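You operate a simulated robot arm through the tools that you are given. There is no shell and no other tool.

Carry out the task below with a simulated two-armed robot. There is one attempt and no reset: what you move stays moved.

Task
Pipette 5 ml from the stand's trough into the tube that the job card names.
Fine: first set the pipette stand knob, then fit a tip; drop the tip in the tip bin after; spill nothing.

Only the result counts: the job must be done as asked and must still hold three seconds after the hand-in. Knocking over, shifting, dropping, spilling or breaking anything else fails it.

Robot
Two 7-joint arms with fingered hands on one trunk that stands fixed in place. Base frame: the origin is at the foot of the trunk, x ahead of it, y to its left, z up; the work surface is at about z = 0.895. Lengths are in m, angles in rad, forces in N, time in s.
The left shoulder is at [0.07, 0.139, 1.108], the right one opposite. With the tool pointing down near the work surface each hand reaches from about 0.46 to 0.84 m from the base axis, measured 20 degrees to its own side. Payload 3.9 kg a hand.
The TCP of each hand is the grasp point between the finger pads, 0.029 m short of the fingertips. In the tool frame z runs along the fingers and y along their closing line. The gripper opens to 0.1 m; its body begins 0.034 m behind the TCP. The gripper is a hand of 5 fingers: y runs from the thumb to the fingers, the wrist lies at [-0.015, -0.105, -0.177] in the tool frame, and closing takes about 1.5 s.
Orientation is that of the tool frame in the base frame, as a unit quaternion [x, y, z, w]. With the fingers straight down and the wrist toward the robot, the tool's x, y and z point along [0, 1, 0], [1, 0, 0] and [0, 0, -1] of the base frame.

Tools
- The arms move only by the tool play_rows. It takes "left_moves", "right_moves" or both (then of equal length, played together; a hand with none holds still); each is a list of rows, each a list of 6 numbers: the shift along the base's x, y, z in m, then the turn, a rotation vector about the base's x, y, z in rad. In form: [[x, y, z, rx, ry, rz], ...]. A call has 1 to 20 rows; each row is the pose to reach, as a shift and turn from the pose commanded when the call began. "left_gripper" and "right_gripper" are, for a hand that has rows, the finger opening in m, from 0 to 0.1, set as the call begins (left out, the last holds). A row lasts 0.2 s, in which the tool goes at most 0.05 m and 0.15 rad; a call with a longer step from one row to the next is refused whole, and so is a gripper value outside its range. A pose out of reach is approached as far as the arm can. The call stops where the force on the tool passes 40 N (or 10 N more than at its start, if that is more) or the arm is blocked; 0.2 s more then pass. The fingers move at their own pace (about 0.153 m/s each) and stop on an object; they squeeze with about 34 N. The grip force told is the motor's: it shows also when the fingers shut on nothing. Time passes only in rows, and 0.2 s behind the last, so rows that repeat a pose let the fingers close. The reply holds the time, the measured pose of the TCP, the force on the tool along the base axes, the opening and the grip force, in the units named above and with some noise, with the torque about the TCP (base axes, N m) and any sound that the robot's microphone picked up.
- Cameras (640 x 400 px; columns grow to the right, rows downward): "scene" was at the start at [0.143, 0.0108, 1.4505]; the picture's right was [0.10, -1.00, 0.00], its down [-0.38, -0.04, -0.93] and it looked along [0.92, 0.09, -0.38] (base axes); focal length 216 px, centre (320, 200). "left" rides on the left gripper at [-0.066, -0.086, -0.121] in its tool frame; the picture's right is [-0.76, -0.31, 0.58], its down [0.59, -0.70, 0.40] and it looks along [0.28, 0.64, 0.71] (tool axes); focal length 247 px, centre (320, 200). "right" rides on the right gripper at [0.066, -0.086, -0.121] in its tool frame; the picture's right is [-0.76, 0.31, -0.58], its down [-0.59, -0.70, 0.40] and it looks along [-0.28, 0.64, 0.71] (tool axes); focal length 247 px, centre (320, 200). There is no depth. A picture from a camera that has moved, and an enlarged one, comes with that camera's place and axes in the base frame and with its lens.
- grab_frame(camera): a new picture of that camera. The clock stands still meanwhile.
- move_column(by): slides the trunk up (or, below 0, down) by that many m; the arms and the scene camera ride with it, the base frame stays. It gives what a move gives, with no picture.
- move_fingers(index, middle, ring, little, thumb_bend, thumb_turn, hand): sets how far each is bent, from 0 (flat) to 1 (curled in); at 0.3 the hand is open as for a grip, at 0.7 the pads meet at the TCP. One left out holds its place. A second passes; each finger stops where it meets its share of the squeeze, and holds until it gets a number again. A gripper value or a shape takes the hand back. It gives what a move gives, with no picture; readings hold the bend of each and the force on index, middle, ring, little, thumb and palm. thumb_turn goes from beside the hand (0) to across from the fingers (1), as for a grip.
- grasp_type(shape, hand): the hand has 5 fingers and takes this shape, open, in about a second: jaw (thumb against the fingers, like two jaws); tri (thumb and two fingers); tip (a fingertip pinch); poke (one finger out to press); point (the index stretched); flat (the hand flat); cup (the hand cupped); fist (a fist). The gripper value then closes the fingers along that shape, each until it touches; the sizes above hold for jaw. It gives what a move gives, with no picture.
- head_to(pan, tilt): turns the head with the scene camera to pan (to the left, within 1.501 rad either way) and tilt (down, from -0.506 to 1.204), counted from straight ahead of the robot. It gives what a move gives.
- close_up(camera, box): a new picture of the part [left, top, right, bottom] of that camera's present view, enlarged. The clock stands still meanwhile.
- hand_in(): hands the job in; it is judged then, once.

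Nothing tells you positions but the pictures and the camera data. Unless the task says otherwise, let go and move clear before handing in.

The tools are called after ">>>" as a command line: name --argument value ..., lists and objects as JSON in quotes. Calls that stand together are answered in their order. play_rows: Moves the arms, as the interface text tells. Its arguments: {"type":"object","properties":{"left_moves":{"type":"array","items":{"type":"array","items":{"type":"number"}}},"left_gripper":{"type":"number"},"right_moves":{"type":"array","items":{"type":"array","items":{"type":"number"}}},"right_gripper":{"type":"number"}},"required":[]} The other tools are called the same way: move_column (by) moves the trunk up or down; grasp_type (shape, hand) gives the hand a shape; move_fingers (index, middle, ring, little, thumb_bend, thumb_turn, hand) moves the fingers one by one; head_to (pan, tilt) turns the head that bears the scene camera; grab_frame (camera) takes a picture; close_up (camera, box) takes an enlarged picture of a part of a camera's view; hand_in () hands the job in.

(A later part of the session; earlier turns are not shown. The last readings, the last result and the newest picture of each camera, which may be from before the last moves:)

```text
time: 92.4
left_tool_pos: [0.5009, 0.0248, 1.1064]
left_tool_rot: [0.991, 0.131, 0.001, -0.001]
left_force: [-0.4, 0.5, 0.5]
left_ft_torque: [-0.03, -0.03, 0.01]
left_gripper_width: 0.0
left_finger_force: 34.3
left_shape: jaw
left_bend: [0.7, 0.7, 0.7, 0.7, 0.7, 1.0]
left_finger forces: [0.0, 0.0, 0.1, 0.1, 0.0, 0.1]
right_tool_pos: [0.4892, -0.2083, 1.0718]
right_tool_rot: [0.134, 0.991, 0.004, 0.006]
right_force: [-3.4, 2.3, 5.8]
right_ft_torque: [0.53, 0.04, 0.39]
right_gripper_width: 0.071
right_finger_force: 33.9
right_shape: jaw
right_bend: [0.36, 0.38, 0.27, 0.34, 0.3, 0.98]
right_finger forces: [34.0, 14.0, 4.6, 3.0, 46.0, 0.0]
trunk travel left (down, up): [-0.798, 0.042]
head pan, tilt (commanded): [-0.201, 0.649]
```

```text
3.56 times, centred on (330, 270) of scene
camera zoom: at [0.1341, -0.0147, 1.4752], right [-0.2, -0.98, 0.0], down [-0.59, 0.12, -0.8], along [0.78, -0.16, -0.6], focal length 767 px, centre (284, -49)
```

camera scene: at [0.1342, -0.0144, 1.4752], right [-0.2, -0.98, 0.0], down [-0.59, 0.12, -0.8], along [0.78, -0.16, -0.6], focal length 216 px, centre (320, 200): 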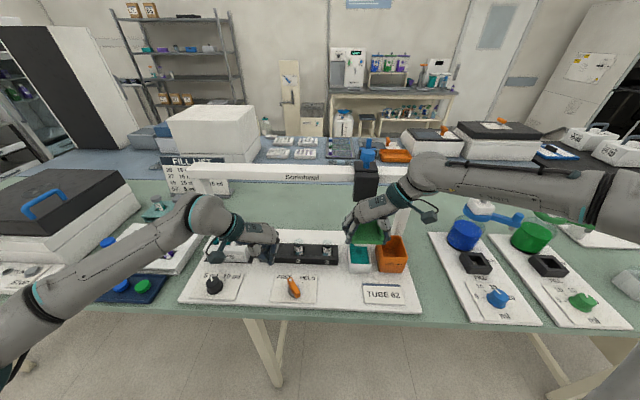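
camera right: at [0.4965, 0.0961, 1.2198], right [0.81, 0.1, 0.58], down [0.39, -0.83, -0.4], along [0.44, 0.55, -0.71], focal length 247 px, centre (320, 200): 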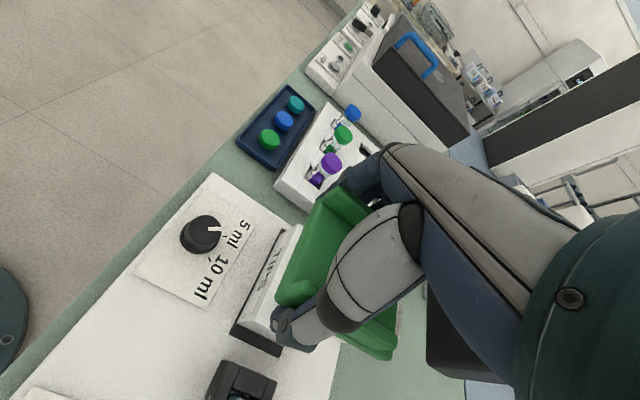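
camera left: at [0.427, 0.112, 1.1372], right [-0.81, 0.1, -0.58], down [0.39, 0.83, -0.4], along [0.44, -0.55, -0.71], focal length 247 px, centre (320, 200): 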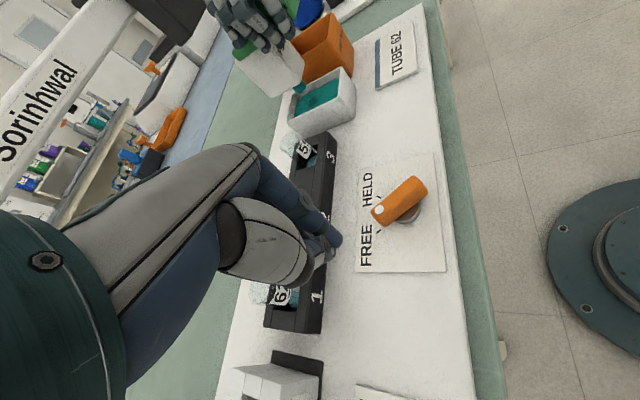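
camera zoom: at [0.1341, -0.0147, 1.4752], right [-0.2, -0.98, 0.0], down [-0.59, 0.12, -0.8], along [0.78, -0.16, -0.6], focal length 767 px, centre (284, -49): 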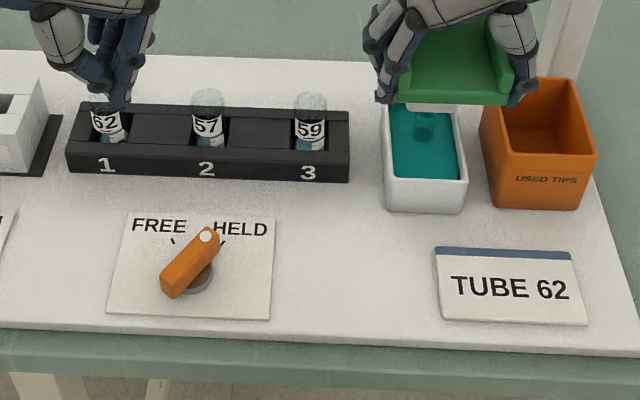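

The head still moves vertically, so HELD isn't a vertical lock. I'll test whether the carriage is now locked along the rail with a tiny sideways move.

>>> play_rows --right_moves '[[0.0005, 0.002, -0.004, 0, 0, 0], [0.001, 0.0045, -0.004, 0, 0, 0]]'

```text
time: 93.0
left_tool_pos: [0.5006, 0.0239, 1.1071]
left_tool_rot: [0.991, 0.131, 0.001, -0.002]
left_force: [0.3, -0.4, 1.2]
left_ft_torque: [-0.05, -0.01, 0.0]
left_gripper_width: 0.0
left_finger_force: 33.7
left_shape: jaw
left_bend: [0.7, 0.7, 0.7, 0.7, 0.7, 1.0]
left_finger forces: [0.0, 0.1, 0.0, 0.1, 0.1, 0.1]
right_tool_pos: [0.489, -0.2049, 1.0678]
right_tool_rot: [0.134, 0.991, 0.003, 0.006]
right_force: [-4.5, -3.1, 6.2]
right_ft_torque: [0.5, 0.08, 0.38]
right_gripper_width: 0.0716
right_finger_force: 33.7
right_shape: jaw
right_bend: [0.36, 0.38, 0.27, 0.34, 0.3, 0.98]
right_finger forces: [32.3, 13.2, 3.9, 2.5, 48.6, 0.1]
trunk travel left (down, up): [-0.798, 0.042]
head pan, tilt (commanded): [-0.201, 0.649]
```

The carriage still slides too, so HELD is neither a rail nor a height lock; it may act on the liquid or the plunger. I'll raise the tip out of the liquid and look whether it holds anything now.

>>> play_rows --right_moves '[[0, 0, 0.008, 0, 0, 0], [0, 0, 0.016, 0, 0, 0], [0, 0, 0.024, 0, 0, 0], [0, 0, 0.03, 0, 0, 0]]'

>>> close_up --camera "scene" --box '[340, 225, 380, 275]'

```text
time: 94.0
left_tool_pos: [0.5013, 0.0244, 1.108]
left_tool_rot: [0.991, 0.13, 0.002, -0.002]
left_force: [-0.9, 0.6, -0.5]
left_ft_torque: [0.01, 0.0, 0.03]
left_gripper_width: 0.0
left_finger_force: 34.8
left_shape: jaw
left_bend: [0.7, 0.7, 0.7, 0.7, 0.7, 1.0]
left_finger forces: [0.0, 0.0, 0.1, 0.1, 0.1, 0.1]
right_tool_pos: [0.4884, -0.2057, 1.0984]
right_tool_rot: [0.134, 0.991, 0.005, 0.006]
right_force: [-6.5, -3.3, 4.5]
right_ft_torque: [0.44, 0.09, 0.38]
right_gripper_width: 0.0716
right_finger_force: 34.2
right_shape: jaw
right_bend: [0.36, 0.38, 0.27, 0.34, 0.3, 0.98]
right_finger forces: [31.8, 13.3, 4.1, 2.6, 48.2, 0.1]
trunk travel left (down, up): [-0.798, 0.042]
head pan, tilt (commanded): [-0.201, 0.649]
```

```text
8.00 times, centred on (360, 250) of scene
camera zoom: at [0.1334, -0.0161, 1.4752], right [-0.2, -0.98, 0.0], down [-0.59, 0.12, -0.8], along [0.78, -0.16, -0.6], focal length 1725 px, centre (0, -200)
```

zoom: 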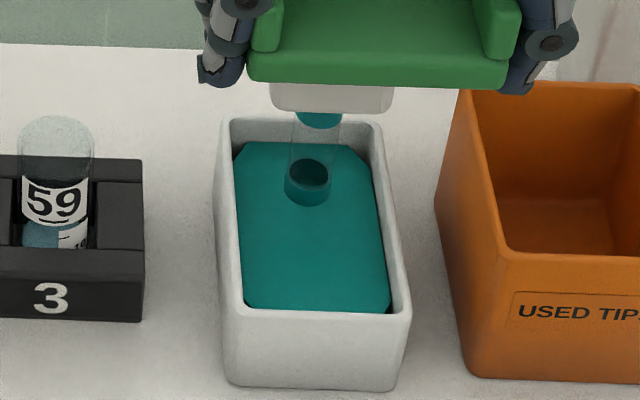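

The tip is still empty, so drawing must come from the plunger. With the lever now at HELD I'll test the plunger again; first I bring the left hand (closed fingers) back over the cap.

>>> play_rows --left_moves '[[0, 0, 0.045, -0.047, -0.0273, 0.048], [0, 0, 0.09, -0.0939, -0.0545, 0.0959], [0, 0, 0.135, -0.1409, -0.0818, 0.1439], [0, -0.01, 0.18, -0.1878, -0.109, 0.1919], [0.01, -0.03, 0.22, -0.2348, -0.1363, 0.2399], [0.025, -0.06, 0.25, -0.2817, -0.1636, 0.2878], [0.04, -0.095, 0.27, -0.3287, -0.1908, 0.3358], [0.055, -0.13, 0.28, -0.3756, -0.2181, 0.3838], [0.075, -0.165, 0.28, -0.4226, -0.2453, 0.4317], [0.095, -0.2, 0.27, -0.4695, -0.2726, 0.4797], [0.11, -0.235, 0.24, -0.4695, -0.2726, 0.4797], [0.123, -0.261, 0.21, -0.4695, -0.2726, 0.4797], [0.123, -0.261, 0.185, -0.4695, -0.2726, 0.4797]]'

>>> play_rows --right_moves '[[0, -0.001, -0.01, 0, 0, 0], [0, -0.002, -0.02, 0, 0, 0], [0, -0.003, -0.03, 0, 0, 0], [0, -0.003, -0.034, 0, 0, 0]]'

>>> close_up --camera "scene" --box '[330, 110, 410, 190]'

>>> close_up --camera "left" --box '[220, 180, 440, 360]'

>>> close_up --camera "scene" --box '[340, 225, 380, 275]'

```text
time: 96.8
left_tool_pos: [0.6223, -0.2395, 1.2948]
left_tool_rot: [0.897, 0.354, 0.103, 0.245]
left_force: [0.4, 0.0, 0.3]
left_ft_torque: [-0.01, 0.01, 0.0]
left_gripper_width: 0.0001
left_finger_force: 34.5
left_shape: jaw
left_bend: [0.7, 0.7, 0.7, 0.7, 0.7, 1.0]
left_finger forces: [0.0, 0.1, 0.1, 0.1, 0.0, 0.1]
right_tool_pos: [0.4899, -0.2044, 1.0984]
right_tool_rot: [0.134, 0.991, 0.003, 0.005]
right_force: [-5.9, -2.4, 4.8]
right_ft_torque: [0.46, 0.02, 0.45]
right_gripper_width: 0.0717
right_finger_force: 34.0
right_shape: jaw
right_bend: [0.36, 0.39, 0.27, 0.34, 0.3, 0.98]
right_finger forces: [31.8, 13.0, 4.2, 2.6, 49.1, 0.1]
trunk travel left (down, up): [-0.798, 0.042]
head pan, tilt (commanded): [-0.201, 0.649]
```

```text
time: 97.8
left_tool_pos: [0.6228, -0.2389, 1.295]
left_tool_rot: [0.897, 0.354, 0.103, 0.245]
left_force: [0.0, 0.4, 0.4]
left_ft_torque: [-0.01, 0.05, 0.0]
left_gripper_width: 0.0002
left_finger_force: 34.1
left_shape: jaw
left_bend: [0.7, 0.7, 0.7, 0.7, 0.7, 1.0]
left_finger forces: [0.0, 0.0, 0.1, 0.1, 0.0, 0.0]
right_tool_pos: [0.4904, -0.2076, 1.064]
right_tool_rot: [0.134, 0.991, 0.003, 0.006]
right_force: [-9.7, 2.8, 6.4]
right_ft_torque: [0.51, 0.06, 0.47]
right_gripper_width: 0.0717
right_finger_force: 33.8
right_shape: jaw
right_bend: [0.36, 0.38, 0.27, 0.34, 0.3, 0.98]
right_finger forces: [33.6, 13.4, 4.5, 2.8, 46.6, 0.1]
trunk travel left (down, up): [-0.798, 0.042]
head pan, tilt (commanded): [-0.201, 0.649]
```

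```text
5.00 times, centred on (370, 150) of scene
camera zoom: at [0.1323, -0.0147, 1.4754], right [-0.2, -0.98, 0.0], down [-0.59, 0.12, -0.8], along [0.78, -0.16, -0.6], focal length 1078 px, centre (70, 450)
```

zoom: 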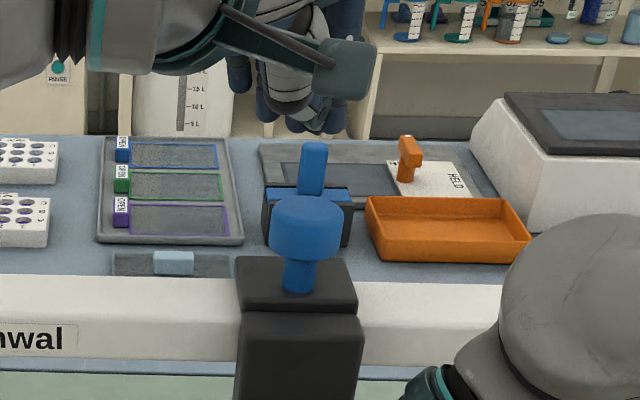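

```text
2.22 times, centred on (330, 270) of left
camera zoom: at [0.481, -0.1847, 1.3544], right [-0.52, -0.54, -0.66], down [0.16, 0.7, -0.7], along [0.84, -0.47, -0.28], focal length 549 px, centre (298, 44)
```

zoom: 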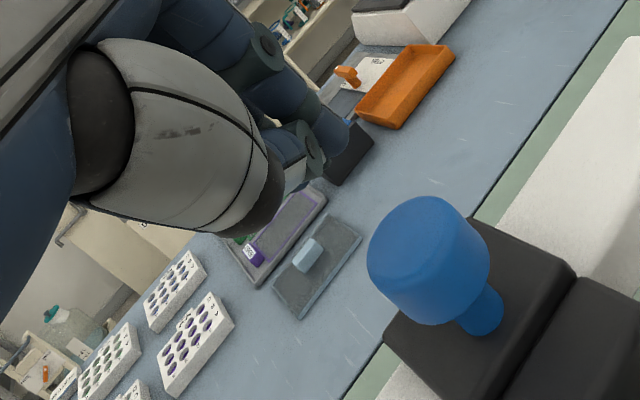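

```text
8.00 times, centred on (360, 250) of scene
camera zoom: at [0.1323, -0.0147, 1.4754], right [-0.2, -0.98, 0.0], down [-0.59, 0.12, -0.8], along [0.78, -0.16, -0.6], focal length 1725 px, centre (0, -200)
```

zoom: 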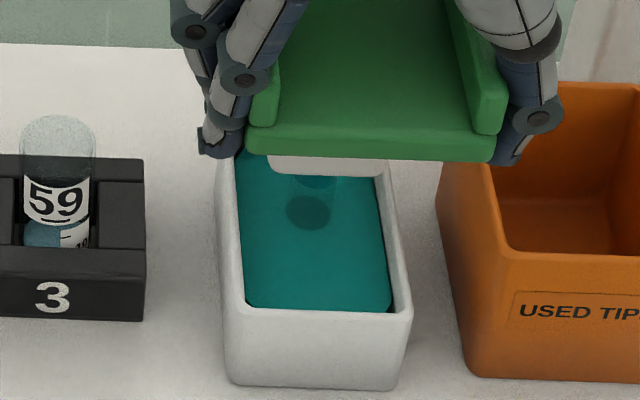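

The left fingers are over the cap and the tip is dipped again. Pressing the plunger with the lever at HELD.

>>> play_rows --left_moves '[[0.001, 0.002, -0.015, 0, 0, 0], [0.001, 0.002, -0.03, 0, 0, 0], [0.001, 0.002, -0.037, 0, 0, 0], [0.001, 0.002, -0.041, 0, 0, 0], [0.001, 0.002, -0.044, 0, 0, 0]]'

>>> close_up --camera "left" --box '[220, 180, 440, 360]'

>>> close_up --camera "scene" --box '[330, 110, 410, 190]'

```text
time: 99.0
left_tool_pos: [0.6227, -0.2348, 1.2551]
left_tool_rot: [0.895, 0.355, 0.106, 0.247]
left_force: [-0.6, -1.0, 13.9]
left_ft_torque: [-0.13, -0.28, -0.02]
left_gripper_width: 0.0
left_finger_force: 34.0
left_shape: jaw
left_bend: [0.7, 0.7, 0.7, 0.7, 0.7, 1.0]
left_finger forces: [0.0, 0.1, 0.1, 0.0, 0.0, 0.0]
right_tool_pos: [0.4896, -0.2074, 1.0659]
right_tool_rot: [0.135, 0.991, 0.003, 0.008]
right_force: [-4.6, 1.4, 5.4]
right_ft_torque: [0.56, 0.06, 0.5]
right_gripper_width: 0.0719
right_finger_force: 34.1
right_shape: jaw
right_bend: [0.36, 0.38, 0.27, 0.34, 0.3, 0.98]
right_finger forces: [33.6, 13.5, 4.7, 2.9, 47.0, 0.1]
trunk travel left (down, up): [-0.798, 0.042]
head pan, tilt (commanded): [-0.201, 0.649]
```

```text
2.22 times, centred on (330, 270) of left
camera zoom: at [0.4814, -0.1813, 1.3134], right [-0.52, -0.54, -0.66], down [0.16, 0.7, -0.7], along [0.84, -0.47, -0.27], focal length 549 px, centre (298, 44)
```

zoom: 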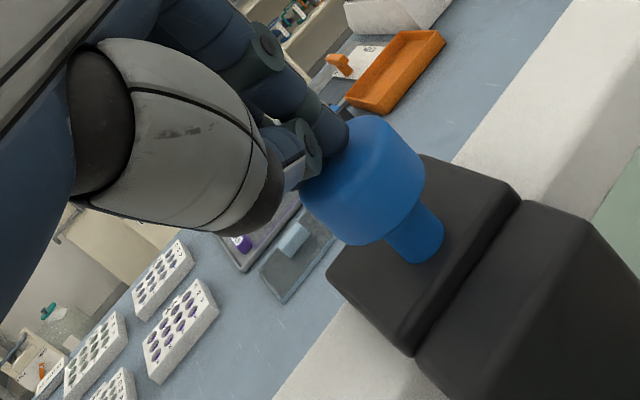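

```text
5.00 times, centred on (370, 150) of scene
camera zoom: at [0.1312, -0.014, 1.4758], right [-0.2, -0.98, 0.0], down [-0.59, 0.12, -0.8], along [0.78, -0.16, -0.6], focal length 1078 px, centre (70, 450)
```

zoom: 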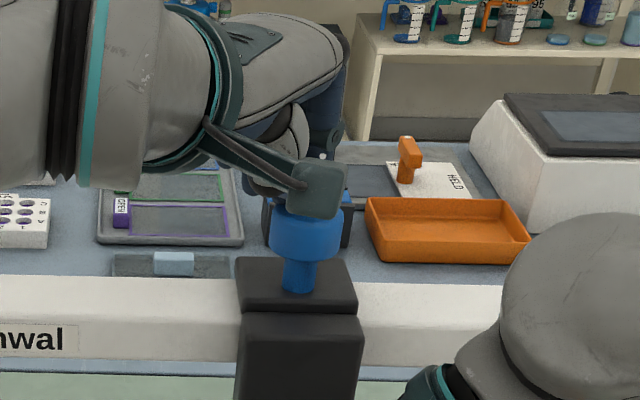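

Contact at about 14 N, at the same height as before. I'll push a bit more to see if it yields now.

>>> play_rows --left_moves '[[0, 0, -0.003, 0, 0, 0], [0, 0, -0.006, 0, 0, 0]]'

>>> close_up --camera "scene" --box '[330, 110, 410, 190]'

```text
time: 99.6
left_tool_pos: [0.6214, -0.2332, 1.2539]
left_tool_rot: [0.894, 0.354, 0.109, 0.251]
left_force: [-2.2, -1.4, 35.0]
left_ft_torque: [-0.32, -0.63, -0.04]
left_gripper_width: 0.0
left_finger_force: 33.6
left_shape: jaw
left_bend: [0.7, 0.7, 0.7, 0.7, 0.7, 1.0]
left_finger forces: [0.0, 47.3, 0.0, 0.0, 0.1, 0.0]
right_tool_pos: [0.4881, -0.2057, 1.0657]
right_tool_rot: [0.136, 0.991, 0.004, 0.008]
right_force: [4.8, -1.5, 6.4]
right_ft_torque: [0.53, 0.08, 0.28]
right_gripper_width: 0.0715
right_finger_force: 34.7
right_shape: jaw
right_bend: [0.36, 0.38, 0.27, 0.34, 0.3, 0.99]
right_finger forces: [34.3, 14.0, 5.0, 3.2, 47.9, 0.1]
trunk travel left (down, up): [-0.798, 0.042]
head pan, tilt (commanded): [-0.201, 0.649]
```

```text
5.00 times, centred on (370, 150) of scene
camera zoom: at [0.1291, -0.0132, 1.4761], right [-0.2, -0.98, 0.0], down [-0.59, 0.12, -0.8], along [0.78, -0.16, -0.6], focal length 1078 px, centre (70, 450)
```

zoom: 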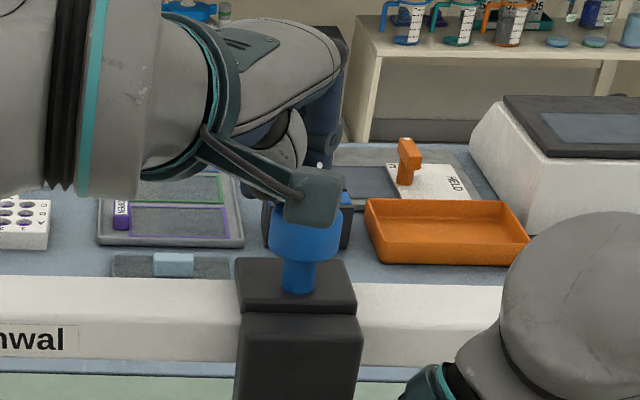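

The plunger is rigid in both lever positions, so perhaps the doses are driven by the PUSH saddle itself with a deeper stroke. I'll unload the left hand and press the saddle further down in the trough, step by step.

>>> play_rows --left_moves '[[0, 0, 0.01, 0, 0, 0], [0, 0, 0.025, 0, 0, 0], [0, 0, 0.04, 0, 0, 0]]'

>>> play_rows --right_moves '[[0, 0, -0.003, 0, 0, 0], [0, 0, -0.006, 0, 0, 0], [0, 0, -0.009, 0, 0, 0]]'

>>> close_up --camera "scene" --box '[340, 225, 380, 275]'

```text
time: 100.4
left_tool_pos: [0.6238, -0.2364, 1.2823]
left_tool_rot: [0.897, 0.354, 0.102, 0.243]
left_force: [0.2, 0.5, 0.2]
left_ft_torque: [-0.01, 0.02, 0.03]
left_gripper_width: 0.0001
left_finger_force: 34.0
left_shape: jaw
left_bend: [0.7, 0.7, 0.7, 0.7, 0.7, 1.0]
left_finger forces: [0.0, 0.1, 0.0, 0.0, 0.0, 0.0]
right_tool_pos: [0.4903, -0.2064, 1.0647]
right_tool_rot: [0.134, 0.991, 0.004, 0.006]
right_force: [-9.5, 1.4, 5.6]
right_ft_torque: [0.63, 0.04, 0.46]
right_gripper_width: 0.0715
right_finger_force: 33.6
right_shape: jaw
right_bend: [0.36, 0.38, 0.27, 0.34, 0.3, 0.98]
right_finger forces: [33.7, 13.5, 4.4, 2.6, 46.4, 0.0]
trunk travel left (down, up): [-0.798, 0.042]
head pan, tilt (commanded): [-0.201, 0.649]
```

```text
time: 101.2
left_tool_pos: [0.6218, -0.2362, 1.2864]
left_tool_rot: [0.897, 0.354, 0.103, 0.245]
left_force: [0.1, 0.2, 0.0]
left_ft_torque: [-0.02, 0.04, -0.02]
left_gripper_width: 0.0
left_finger_force: 33.6
left_shape: jaw
left_bend: [0.7, 0.7, 0.7, 0.7, 0.7, 1.0]
left_finger forces: [0.0, 0.0, 0.0, 0.1, 0.1, 0.1]
right_tool_pos: [0.4901, -0.2067, 1.0584]
right_tool_rot: [0.135, 0.991, 0.004, 0.009]
right_force: [-7.6, -0.1, 18.7]
right_ft_torque: [0.42, 0.13, 0.45]
right_gripper_width: 0.0713
right_finger_force: 34.0
right_shape: jaw
right_bend: [0.36, 0.39, 0.27, 0.34, 0.3, 0.98]
right_finger forces: [36.7, 12.5, 4.1, 2.8, 48.1, 0.0]
trunk travel left (down, up): [-0.798, 0.042]
head pan, tilt (commanded): [-0.201, 0.649]
```

```text
8.00 times, centred on (360, 250) of scene
camera zoom: at [0.1314, -0.0145, 1.4757], right [-0.2, -0.98, 0.0], down [-0.59, 0.12, -0.8], along [0.78, -0.16, -0.6], focal length 1725 px, centre (0, -200)
```

zoom: 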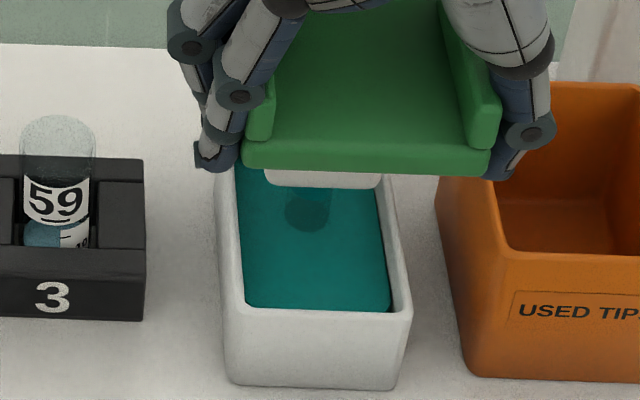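

There's a firm lower stop at about this height (also where the tip seated). I'll raise the tip again to see if that full stroke drew liquid.

>>> play_rows --right_moves '[[0, 0, 0.008, 0, 0, 0], [0, 0, 0.016, 0, 0, 0], [0, 0, 0.026, 0, 0, 0], [0, 0, 0.036, 0, 0, 0]]'

>>> close_up --camera "scene" --box '[340, 225, 380, 275]'

```text
time: 102.2
left_tool_pos: [0.6217, -0.2357, 1.2861]
left_tool_rot: [0.897, 0.354, 0.103, 0.245]
left_force: [-0.9, 1.1, 0.6]
left_ft_torque: [0.0, 0.03, 0.02]
left_gripper_width: 0.0
left_finger_force: 33.5
left_shape: jaw
left_bend: [0.7, 0.7, 0.7, 0.7, 0.7, 1.0]
left_finger forces: [0.1, 0.0, 0.0, 0.0, 0.0, 0.0]
right_tool_pos: [0.4905, -0.206, 1.0916]
right_tool_rot: [0.135, 0.991, 0.004, 0.006]
right_force: [-11.7, 1.2, 4.6]
right_ft_torque: [0.53, 0.09, 0.52]
right_gripper_width: 0.0718
right_finger_force: 33.9
right_shape: jaw
right_bend: [0.36, 0.38, 0.27, 0.34, 0.3, 0.98]
right_finger forces: [33.2, 13.4, 4.3, 2.5, 46.9, 0.0]
trunk travel left (down, up): [-0.798, 0.042]
head pan, tilt (commanded): [-0.201, 0.649]
```

```text
8.00 times, centred on (360, 250) of scene
camera zoom: at [0.1321, -0.0149, 1.4754], right [-0.2, -0.98, 0.0], down [-0.59, 0.12, -0.8], along [0.78, -0.16, -0.6], focal length 1725 px, centre (0, -200)
```

zoom: 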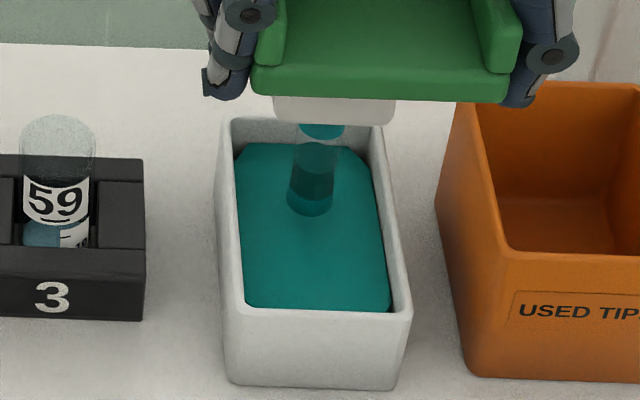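

The full push drew liquid: a teal column is now standing in the tip. I'll raise the head fully and inspect the tip closely before moving anywhere.

>>> play_rows --right_moves '[[-0.001, 0, 0.008, 0, 0, 0], [-0.002, 0, 0.016, 0, 0, 0], [-0.002, 0, 0.024, 0, 0, 0], [-0.002, 0, 0.032, 0, 0, 0], [-0.002, 0, 0.04, 0, 0, 0], [-0.002, 0, 0.046, 0, 0, 0]]'

>>> close_up --camera "scene" --box '[335, 200, 395, 275]'

>>> close_up --camera "scene" --box '[350, 215, 375, 245]'

```text
time: 103.6
left_tool_pos: [0.6252, -0.2352, 1.2839]
left_tool_rot: [0.897, 0.355, 0.103, 0.244]
left_force: [0.4, 0.3, 0.7]
left_ft_torque: [0.01, 0.0, 0.02]
left_gripper_width: 0.0001
left_finger_force: 33.8
left_shape: jaw
left_bend: [0.7, 0.7, 0.7, 0.7, 0.7, 1.0]
left_finger forces: [0.0, 0.0, 0.0, 0.0, 0.1, 0.0]
right_tool_pos: [0.4876, -0.2072, 1.1378]
right_tool_rot: [0.134, 0.991, 0.004, 0.004]
right_force: [-0.5, 3.2, 3.1]
right_ft_torque: [0.53, 0.01, 0.4]
right_gripper_width: 0.0714
right_finger_force: 34.5
right_shape: jaw
right_bend: [0.36, 0.38, 0.26, 0.34, 0.3, 0.98]
right_finger forces: [33.1, 14.4, 4.9, 3.3, 45.5, 0.0]
trunk travel left (down, up): [-0.798, 0.042]
head pan, tilt (commanded): [-0.201, 0.649]
```

```text
5.33 times, centred on (365, 238) of scene
camera zoom: at [0.1353, -0.0146, 1.4751], right [-0.2, -0.98, 0.0], down [-0.59, 0.12, -0.8], along [0.78, -0.16, -0.6], focal length 1150 px, centre (80, 0)
```

zoom: 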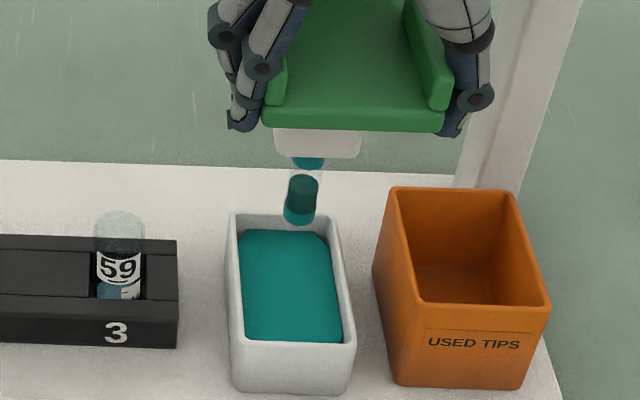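

```text
13.33 times, centred on (362, 230) of scene
camera zoom: at [0.1353, -0.0146, 1.4751], right [-0.2, -0.98, 0.0], down [-0.59, 0.12, -0.8], along [0.78, -0.16, -0.6], focal length 2875 px, centre (-247, -200)
```

zoom: 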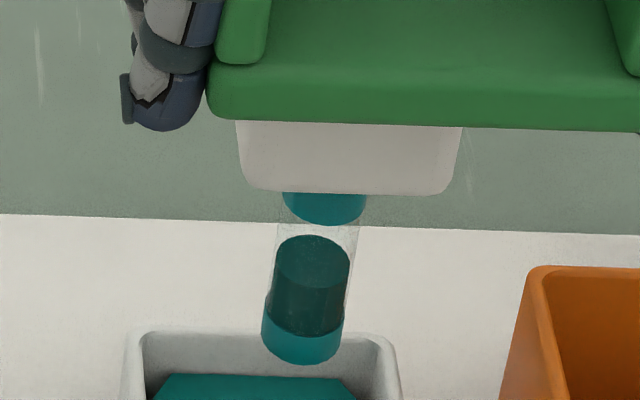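

The tip holds a steady 5 ml column with no drip. I'll move the left hand out of the way to the left before sliding the carriage to tube 62.

>>> play_rows --left_moves '[[-0.01, 0.02, 0.04, 0, 0, 0], [-0.03, 0.05, 0.08, 0, 0, 0], [-0.05, 0.09, 0.11, 0, 0, 0], [-0.065, 0.116, 0.115, 0, 0, 0], [-0.073, 0.151, 0.115, 0.0137, 0.0361, 0.064], [-0.081, 0.186, 0.115, 0.0273, 0.0723, 0.1281], [-0.089, 0.221, 0.115, 0.041, 0.1084, 0.1921], [-0.097, 0.256, 0.115, 0.0547, 0.1445, 0.2562], [-0.105, 0.291, 0.115, 0.0683, 0.1807, 0.3202], [-0.113, 0.326, 0.115, 0.082, 0.2168, 0.3843], [-0.121, 0.361, 0.115, 0.0957, 0.253, 0.4483], [-0.129, 0.396, 0.115, 0.1093, 0.2891, 0.5123], [-0.137, 0.431, 0.115, 0.123, 0.3252, 0.5764], [-0.145, 0.466, 0.105, 0.1366, 0.3614, 0.6404], [-0.153, 0.501, 0.095, 0.1503, 0.3975, 0.7045], [-0.161, 0.536, 0.085, 0.164, 0.4336, 0.7685], [-0.169, 0.571, 0.075, 0.1776, 0.4698, 0.8326], [-0.177, 0.606, 0.06, 0.1913, 0.5059, 0.8966]]'

>>> grab_frame --camera "scene"

>>> close_up --camera "scene" --box '[335, 200, 395, 275]'

```text
refused: row 2 steps farther than a row can; nothing moved
```

```text
taken
camera scene: at [0.1353, -0.0146, 1.4751], right [-0.2, -0.98, 0.0], down [-0.59, 0.12, -0.8], along [0.78, -0.16, -0.6], focal length 216 px, centre (320, 200)
```

scene: 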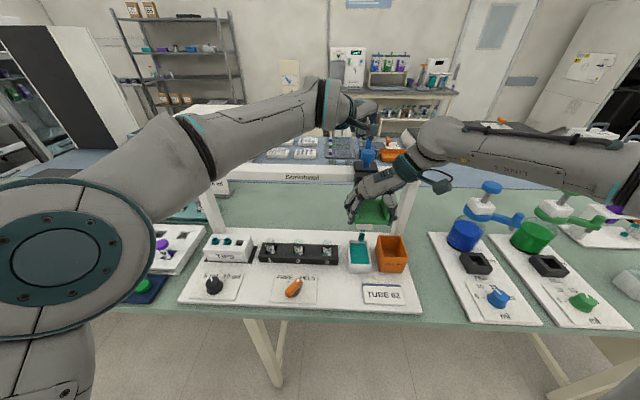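

```text
5.33 times, centred on (365, 238) of scene
camera zoom: at [0.1353, -0.0146, 1.4751], right [-0.2, -0.98, 0.0], down [-0.59, 0.12, -0.8], along [0.78, -0.16, -0.6], focal length 1150 px, centre (80, 0)
```

zoom: 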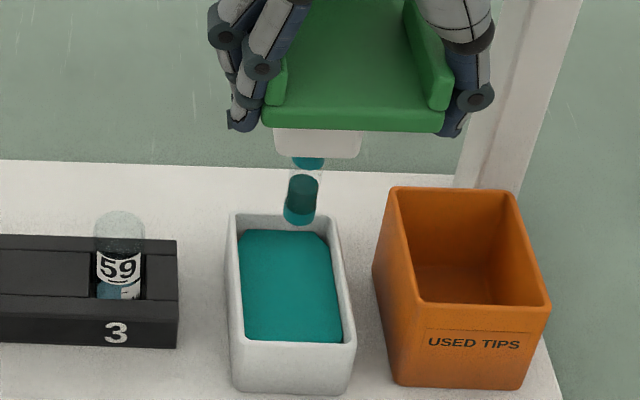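

That call was refused for one step being too long; nothing moved. I'll repeat it with smaller steps.

>>> play_rows --left_moves '[[-0.005, 0.01, 0.04, 0, 0, 0], [-0.015, 0.03, 0.08, 0, 0, 0], [-0.035, 0.065, 0.105, 0, 0, 0], [-0.055, 0.1, 0.115, 0, 0, 0], [-0.065, 0.13, 0.115, 0, 0, 0], [-0.073, 0.165, 0.115, 0.0137, 0.0361, 0.064], [-0.081, 0.2, 0.115, 0.0273, 0.0723, 0.1281], [-0.089, 0.235, 0.115, 0.041, 0.1084, 0.1921], [-0.097, 0.27, 0.115, 0.0547, 0.1445, 0.2562], [-0.105, 0.305, 0.115, 0.0683, 0.1807, 0.3202], [-0.113, 0.34, 0.115, 0.082, 0.2168, 0.3843], [-0.121, 0.375, 0.115, 0.0957, 0.253, 0.4483], [-0.129, 0.41, 0.115, 0.1093, 0.2891, 0.5123], [-0.137, 0.445, 0.11, 0.123, 0.3252, 0.5764], [-0.145, 0.48, 0.1, 0.1366, 0.3614, 0.6404], [-0.153, 0.515, 0.09, 0.1503, 0.3975, 0.7045], [-0.161, 0.55, 0.08, 0.164, 0.4336, 0.7685], [-0.169, 0.585, 0.07, 0.1776, 0.4698, 0.8326], [-0.177, 0.615, 0.06, 0.1913, 0.5059, 0.8966]]'

>>> grab_frame --camera "scene"

>>> close_up --camera "scene" --box '[335, 200, 395, 275]'

```text
time: 107.6
left_tool_pos: [0.4482, 0.3802, 1.3427]
left_tool_rot: [0.672, 0.74, 0.008, -0.001]
left_force: [0.3, 1.0, -0.7]
left_ft_torque: [-0.02, -0.01, 0.03]
left_gripper_width: 0.0
left_finger_force: 34.2
left_shape: jaw
left_bend: [0.7, 0.7, 0.7, 0.7, 0.7, 1.0]
left_finger forces: [0.1, 0.0, 0.1, 0.1, 0.0, 0.1]
left hand out of reach, approached as far as the arm can: row 9, 10, 11, 12, 13, 14, 15
right_tool_pos: [0.4893, -0.2071, 1.1379]
right_tool_rot: [0.134, 0.991, 0.003, 0.006]
right_force: [0.0, 3.3, 2.7]
right_ft_torque: [0.58, 0.02, 0.35]
right_gripper_width: 0.0714
right_finger_force: 34.8
right_shape: jaw
right_bend: [0.36, 0.38, 0.26, 0.34, 0.3, 0.98]
right_finger forces: [33.1, 14.4, 4.9, 3.1, 45.7, 0.0]
trunk travel left (down, up): [-0.798, 0.042]
head pan, tilt (commanded): [-0.201, 0.649]
```

```text
taken
camera scene: at [0.1354, -0.0139, 1.4751], right [-0.2, -0.98, 0.0], down [-0.59, 0.12, -0.8], along [0.78, -0.16, -0.6], focal length 216 px, centre (320, 200)
```

scene: 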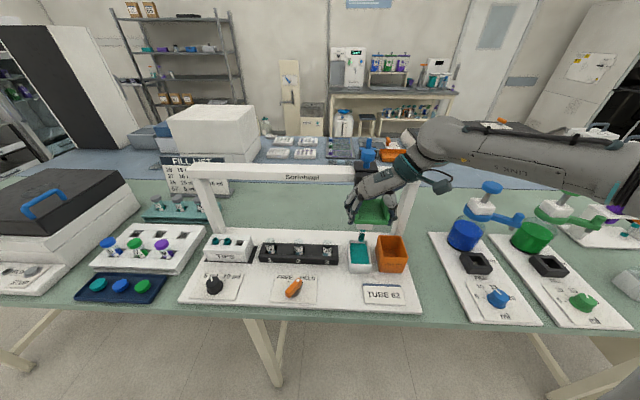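

```text
5.33 times, centred on (365, 238) of scene
camera zoom: at [0.1354, -0.0139, 1.4751], right [-0.2, -0.98, 0.0], down [-0.59, 0.12, -0.8], along [0.78, -0.16, -0.6], focal length 1150 px, centre (80, 0)
```

zoom: 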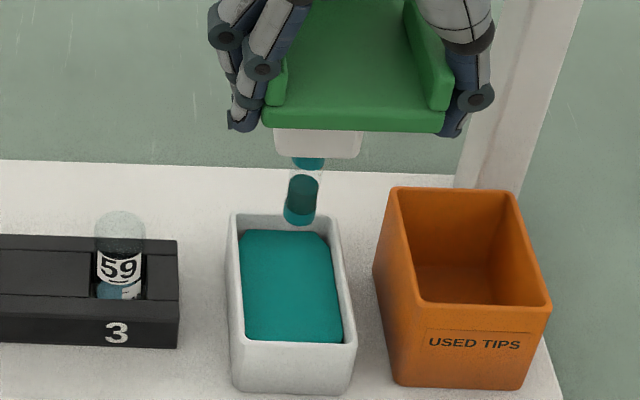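

All steady. I'll slide the carriage left to tube 62 (slot 1), staying at full height.

>>> play_rows --right_moves '[[0.0036, 0.0146, 0.002, 0, 0, 0], [0.0073, 0.0291, 0.002, 0, 0, 0], [0.0109, 0.0437, 0.002, 0, 0, 0], [0.0146, 0.0583, 0.002, 0, 0, 0], [0.0182, 0.0728, 0.002, 0, 0, 0], [0.0218, 0.0874, 0.002, 0, 0, 0], [0.0255, 0.102, 0.002, 0, 0, 0], [0.0291, 0.1165, 0.002, 0, 0, 0], [0.0328, 0.1311, 0.002, 0, 0, 0], [0.0364, 0.1457, 0.002, 0, 0, 0], [0.0401, 0.1602, 0.002, 0, 0, 0], [0.0437, 0.1748, 0.002, 0, 0, 0], [0.0473, 0.1894, 0.002, 0, 0, 0], [0.051, 0.2039, 0.002, 0, 0, 0], [0.0546, 0.2185, 0.002, 0, 0, 0], [0.0583, 0.233, 0.002, 0, 0, 0], [0.0619, 0.2476, 0.002, 0, 0, 0], [0.0655, 0.262, 0.002, 0, 0, 0], [0.068, 0.2719, 0.002, 0, 0, 0]]'

>>> head_to --pan 0.1 --tilt 0.65

>>> grab_frame --camera "scene"

>>> close_up --camera "scene" --box '[280, 180, 360, 270]'

>>> close_up --camera "left" --box '[500, 60, 640, 180]'

```text
time: 111.6
left_tool_pos: [0.4477, 0.3786, 1.3447]
left_tool_rot: [0.672, 0.741, 0.009, 0.0]
left_force: [0.4, 0.4, -0.8]
left_ft_torque: [0.02, -0.01, -0.01]
left_gripper_width: 0.0
left_finger_force: 34.1
left_shape: jaw
left_bend: [0.7, 0.7, 0.7, 0.7, 0.7, 1.0]
left_finger forces: [0.0, 0.0, 0.0, 0.0, 0.0, 0.1]
right_tool_pos: [0.5569, 0.0652, 1.1389]
right_tool_rot: [0.135, 0.991, 0.004, 0.005]
right_force: [1.4, -0.6, 2.5]
right_ft_torque: [0.47, 0.07, 0.29]
right_gripper_width: 0.0719
right_finger_force: 34.1
right_shape: jaw
right_bend: [0.36, 0.38, 0.26, 0.34, 0.3, 0.98]
right_finger forces: [31.6, 14.2, 4.7, 3.0, 45.8, 0.1]
trunk travel left (down, up): [-0.798, 0.042]
head pan, tilt (commanded): [-0.201, 0.649]
```

```text
time: 112.4
left_tool_pos: [0.4487, 0.3782, 1.3429]
left_tool_rot: [0.672, 0.741, 0.008, -0.001]
left_force: [0.1, -0.1, -0.1]
left_ft_torque: [-0.02, 0.0, 0.03]
left_gripper_width: 0.0
left_finger_force: 33.6
left_shape: jaw
left_bend: [0.7, 0.7, 0.7, 0.7, 0.7, 1.0]
left_finger forces: [0.0, 0.0, 0.1, 0.0, 0.0, 0.0]
right_tool_pos: [0.557, 0.064, 1.1392]
right_tool_rot: [0.134, 0.991, 0.003, 0.006]
right_force: [2.6, 1.1, 2.9]
right_ft_torque: [0.54, 0.01, 0.29]
right_gripper_width: 0.0719
right_finger_force: 34.0
right_shape: jaw
right_bend: [0.36, 0.38, 0.26, 0.34, 0.3, 0.99]
right_finger forces: [31.9, 14.2, 4.7, 3.0, 45.8, 0.0]
trunk travel left (down, up): [-0.798, 0.042]
head pan, tilt (commanded): [0.099, 0.649]
```

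```text
taken
camera scene: at [0.1373, 0.0103, 1.475], right [0.1, -1.0, 0.0], down [-0.6, -0.06, -0.8], along [0.79, 0.08, -0.6], focal length 216 px, centre (320, 200)
```

scene: 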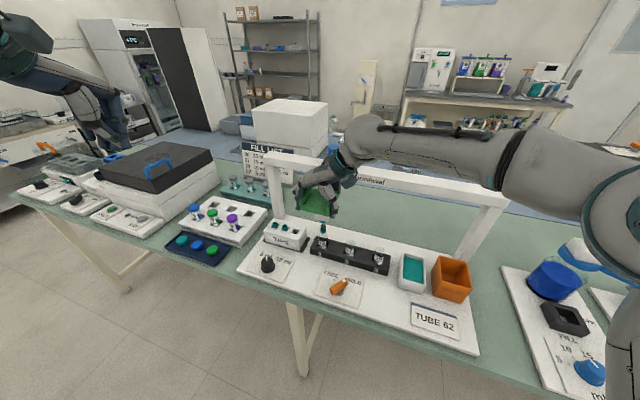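

```text
4.44 times, centred on (320, 225) of scene
camera zoom: at [0.1373, 0.0103, 1.475], right [0.1, -1.0, 0.0], down [-0.6, -0.06, -0.8], along [0.79, 0.08, -0.6], focal length 958 px, centre (320, 89)
```

zoom: 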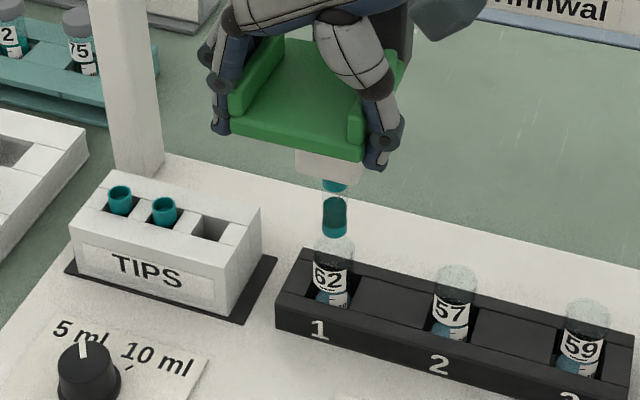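

```text
3.33 times, centred on (570, 120) of left
camera zoom: at [0.3682, 0.304, 1.4632], right [-0.23, -0.78, -0.59], down [-0.75, 0.52, -0.4], along [0.62, 0.35, -0.7], focal length 823 px, centre (-513, 467)
```

zoom: 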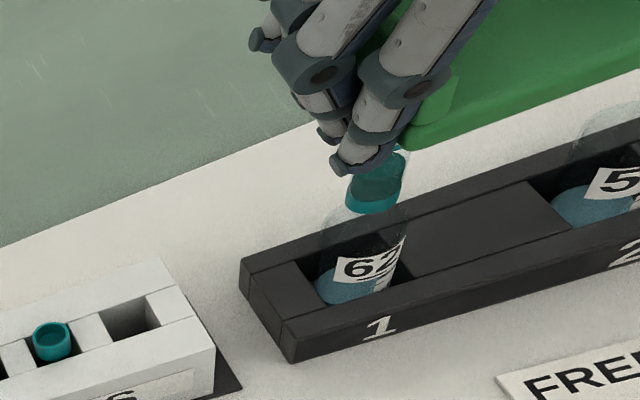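

The filled tip is right above tube 62. I'll check the alignment closely in both cameras before lowering.

>>> close_up --camera "scene" --box '[308, 215, 338, 255]'

>>> close_up --camera "left" --box '[555, 95, 615, 155]'

```text
10.00 times, centred on (323, 235) of scene
camera zoom: at [0.1373, 0.0103, 1.475], right [0.1, -1.0, 0.0], down [-0.6, -0.06, -0.8], along [0.79, 0.08, -0.6], focal length 2156 px, centre (290, -150)
```

zoom: 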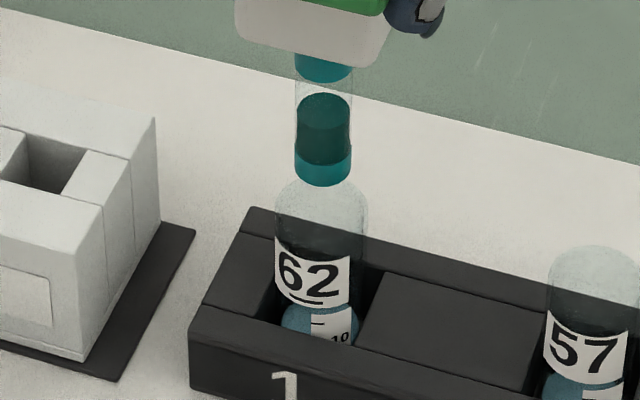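

```text
6.67 times, centred on (585, 125) of left
camera zoom: at [0.3682, 0.304, 1.4632], right [-0.23, -0.78, -0.59], down [-0.75, 0.52, -0.4], along [0.62, 0.35, -0.7], focal length 1646 px, centre (-1447, 700)
```

zoom: 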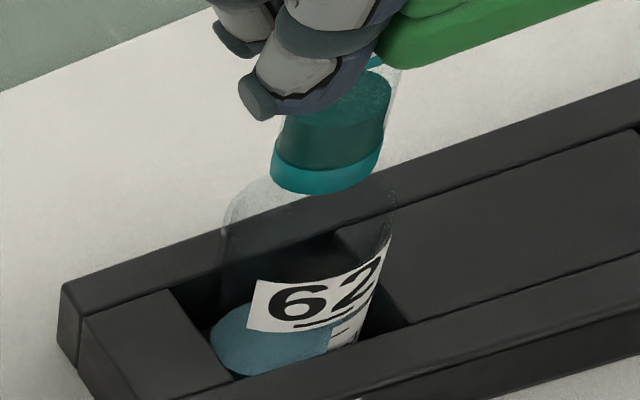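

Tip and tube agree within about 1 mm along the rail in both views. Lowering into tube 62, first part-way.

>>> play_rows --right_moves '[[0.0002, 0.001, -0.008, 0, 0, 0], [0.0002, 0.001, -0.016, 0, 0, 0], [0.0002, 0.001, -0.024, 0, 0, 0], [0.0002, 0.001, -0.032, 0, 0, 0]]'

>>> close_up --camera "scene" --box '[308, 215, 338, 255]'

>>> close_up --camera "left" --box '[555, 95, 615, 155]'

```text
time: 113.4
left_tool_pos: [0.4469, 0.3787, 1.3449]
left_tool_rot: [0.671, 0.741, 0.009, 0.0]
left_force: [0.0, 0.9, -0.5]
left_ft_torque: [-0.02, 0.01, 0.01]
left_gripper_width: 0.0001
left_finger_force: 34.1
left_shape: jaw
left_bend: [0.7, 0.7, 0.7, 0.7, 0.7, 1.0]
left_finger forces: [0.0, 0.0, 0.0, 0.0, 0.0, 0.0]
right_tool_pos: [0.5575, 0.0636, 1.1054]
right_tool_rot: [0.135, 0.991, 0.004, 0.005]
right_force: [1.9, 0.0, 4.5]
right_ft_torque: [0.5, 0.02, 0.27]
right_gripper_width: 0.0715
right_finger_force: 34.0
right_shape: jaw
right_bend: [0.36, 0.38, 0.26, 0.34, 0.3, 0.99]
right_finger forces: [32.2, 14.1, 4.7, 2.9, 46.1, 0.0]
trunk travel left (down, up): [-0.798, 0.042]
head pan, tilt (commanded): [0.099, 0.649]
```

```text
10.00 times, centred on (323, 235) of scene
camera zoom: at [0.1371, 0.0101, 1.475], right [0.1, -1.0, 0.0], down [-0.6, -0.06, -0.8], along [0.79, 0.08, -0.6], focal length 2156 px, centre (290, -150)
```

zoom: 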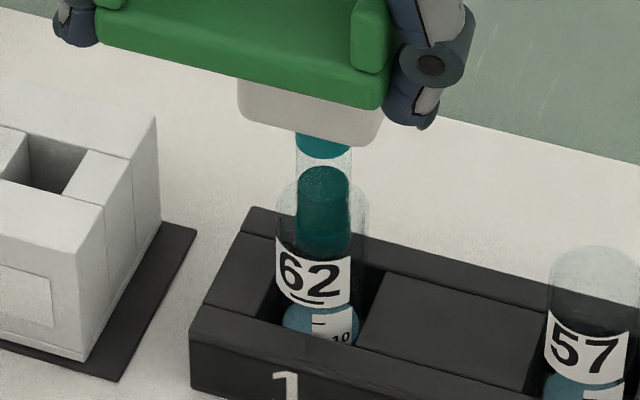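

```text
6.67 times, centred on (585, 125) of left
camera zoom: at [0.3681, 0.3039, 1.4633], right [-0.23, -0.78, -0.59], down [-0.75, 0.52, -0.4], along [0.62, 0.35, -0.7], focal length 1646 px, centre (-1447, 700)
```

zoom: 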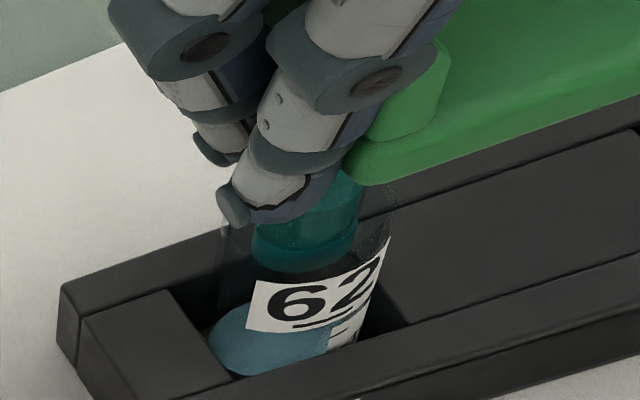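

The tip is inside the tube in both views. I'll continue down, keeping watch on the force.

>>> play_rows --right_moves '[[0, 0, -0.008, 0, 0, 0], [0, 0, -0.016, 0, 0, 0], [0, 0, -0.024, 0, 0, 0], [0, 0, -0.032, 0, 0, 0]]'

>>> close_up --camera "scene" --box '[308, 215, 338, 255]'

```text
time: 114.4
left_tool_pos: [0.4471, 0.3786, 1.3448]
left_tool_rot: [0.672, 0.741, 0.009, 0.0]
left_force: [-0.6, 0.1, 0.2]
left_ft_torque: [0.04, 0.02, 0.02]
left_gripper_width: 0.0
left_finger_force: 33.8
left_shape: jaw
left_bend: [0.7, 0.7, 0.7, 0.7, 0.7, 1.0]
left_finger forces: [0.0, 0.0, 0.0, 0.0, 0.0, 0.0]
right_tool_pos: [0.557, 0.064, 1.0741]
right_tool_rot: [0.134, 0.991, 0.004, 0.005]
right_force: [3.0, 1.1, 5.5]
right_ft_torque: [0.53, -0.01, 0.31]
right_gripper_width: 0.072
right_finger_force: 34.2
right_shape: jaw
right_bend: [0.36, 0.38, 0.26, 0.34, 0.3, 0.99]
right_finger forces: [32.9, 14.1, 4.6, 3.0, 45.8, 0.0]
trunk travel left (down, up): [-0.798, 0.042]
head pan, tilt (commanded): [0.099, 0.649]
```

```text
10.00 times, centred on (323, 235) of scene
camera zoom: at [0.1366, 0.0104, 1.4751], right [0.1, -0.99, 0.0], down [-0.6, -0.06, -0.8], along [0.79, 0.08, -0.6], focal length 2156 px, centre (290, -150)
```

zoom: 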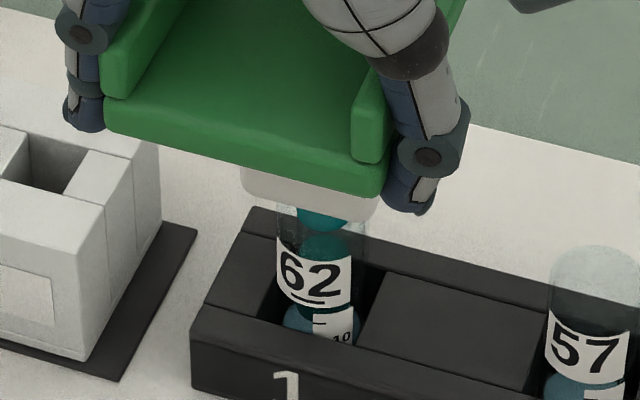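

Now the final push to the lower stop, as I did in the trough.

>>> play_rows --right_moves '[[0, 0, -0.004, 0, 0, 0], [0, 0, -0.008, 0, 0, 0], [0, 0, -0.012, 0, 0, 0], [0, 0, -0.015, 0, 0, 0], [0, 0, -0.018, 0, 0, 0]]'

>>> close_up --camera "scene" --box '[308, 215, 338, 255]'

>>> close_up --camera "left" --box '[555, 95, 615, 155]'

```text
time: 115.6
left_tool_pos: [0.4465, 0.3793, 1.3447]
left_tool_rot: [0.672, 0.741, 0.009, 0.0]
left_force: [0.3, -1.4, 0.5]
left_ft_torque: [-0.02, 0.01, 0.01]
left_gripper_width: 0.0002
left_finger_force: 33.5
left_shape: jaw
left_bend: [0.7, 0.7, 0.7, 0.7, 0.7, 1.0]
left_finger forces: [0.0, 0.0, 0.0, 0.0, 0.0, 0.0]
right_tool_pos: [0.5583, 0.0649, 1.0583]
right_tool_rot: [0.135, 0.991, 0.005, 0.005]
right_force: [2.6, 0.0, 10.5]
right_ft_torque: [0.45, 0.06, 0.32]
right_gripper_width: 0.0718
right_finger_force: 34.2
right_shape: jaw
right_bend: [0.36, 0.38, 0.26, 0.34, 0.3, 0.99]
right_finger forces: [33.7, 13.8, 4.5, 3.1, 46.2, 0.1]
trunk travel left (down, up): [-0.798, 0.042]
head pan, tilt (commanded): [0.099, 0.649]
```

```text
10.00 times, centred on (323, 235) of scene
camera zoom: at [0.1359, 0.0101, 1.4752], right [0.1, -1.0, 0.0], down [-0.6, -0.06, -0.8], along [0.79, 0.08, -0.6], focal length 2156 px, centre (290, -150)
```

zoom: 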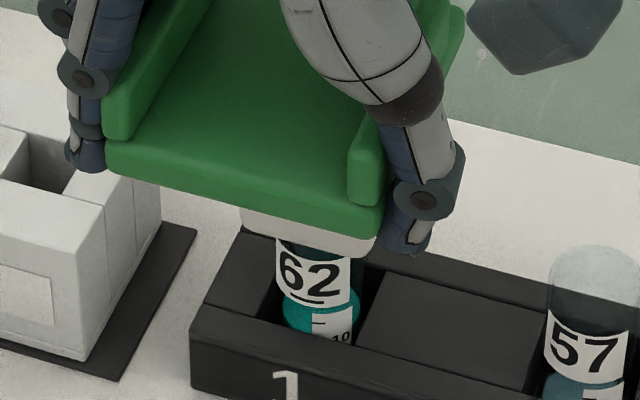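

```text
6.67 times, centred on (585, 125) of left
camera zoom: at [0.3668, 0.3038, 1.4637], right [-0.22, -0.78, -0.59], down [-0.75, 0.52, -0.4], along [0.62, 0.35, -0.7], focal length 1646 px, centre (-1447, 700)
```

zoom: 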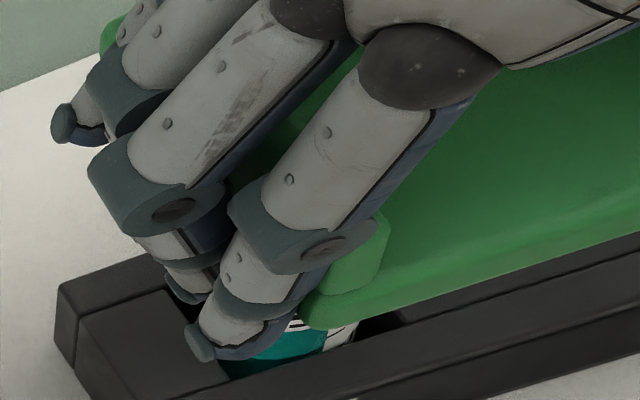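

The liquid in tube 62 has turned teal: it dispensed. I'll raise the head straight up and check that the tip is empty and the tube holds the liquid.

>>> play_rows --right_moves '[[-0.0005, 0, 0.01, 0, 0, 0], [-0.0005, 0, 0.02, 0, 0, 0], [-0.0005, 0, 0.03, 0, 0, 0], [-0.0005, 0, 0.04, 0, 0, 0], [-0.0005, 0, 0.05, 0, 0, 0], [-0.0005, 0, 0.06, 0, 0, 0], [-0.0005, 0, 0.07, 0, 0, 0], [-0.0005, 0, 0.08, 0, 0, 0], [-0.0005, 0, 0.084, 0, 0, 0]]'

>>> close_up --camera "scene" --box '[308, 215, 338, 255]'

>>> close_up --camera "left" --box '[555, 95, 615, 155]'

```text
time: 117.6
left_tool_pos: [0.4499, 0.3787, 1.3447]
left_tool_rot: [0.672, 0.741, 0.008, 0.0]
left_force: [0.0, 0.4, 0.6]
left_ft_torque: [0.0, -0.01, 0.04]
left_gripper_width: 0.0
left_finger_force: 33.2
left_shape: jaw
left_bend: [0.7, 0.7, 0.7, 0.7, 0.7, 1.0]
left_finger forces: [0.0, 0.0, 0.1, 0.1, 0.0, 0.1]
right_tool_pos: [0.5576, 0.0651, 1.1388]
right_tool_rot: [0.134, 0.991, 0.002, 0.004]
right_force: [0.8, -1.7, -3.0]
right_ft_torque: [0.64, -0.02, 0.21]
right_gripper_width: 0.0718
right_finger_force: 34.1
right_shape: jaw
right_bend: [0.36, 0.38, 0.26, 0.34, 0.3, 0.99]
right_finger forces: [30.1, 14.4, 4.7, 2.5, 46.9, 0.0]
trunk travel left (down, up): [-0.798, 0.042]
head pan, tilt (commanded): [0.099, 0.649]
```

```text
10.00 times, centred on (323, 235) of scene
camera zoom: at [0.1383, 0.0097, 1.4748], right [0.1, -1.0, 0.0], down [-0.6, -0.06, -0.8], along [0.79, 0.08, -0.61], focal length 2156 px, centre (290, -150)
```

zoom: 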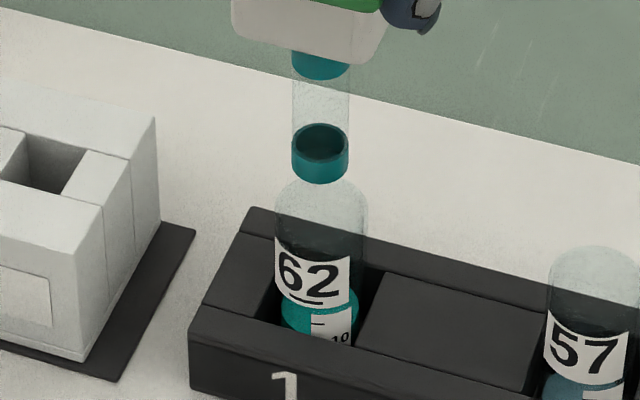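

```text
6.67 times, centred on (585, 125) of left
camera zoom: at [0.3693, 0.3035, 1.4629], right [-0.23, -0.78, -0.59], down [-0.75, 0.52, -0.4], along [0.62, 0.35, -0.7], focal length 1646 px, centre (-1447, 700)
```

zoom: 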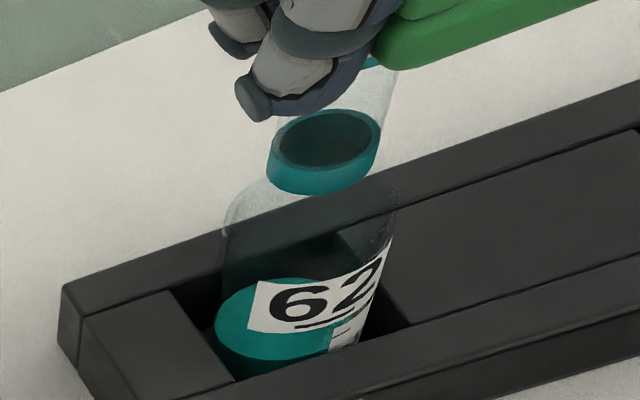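

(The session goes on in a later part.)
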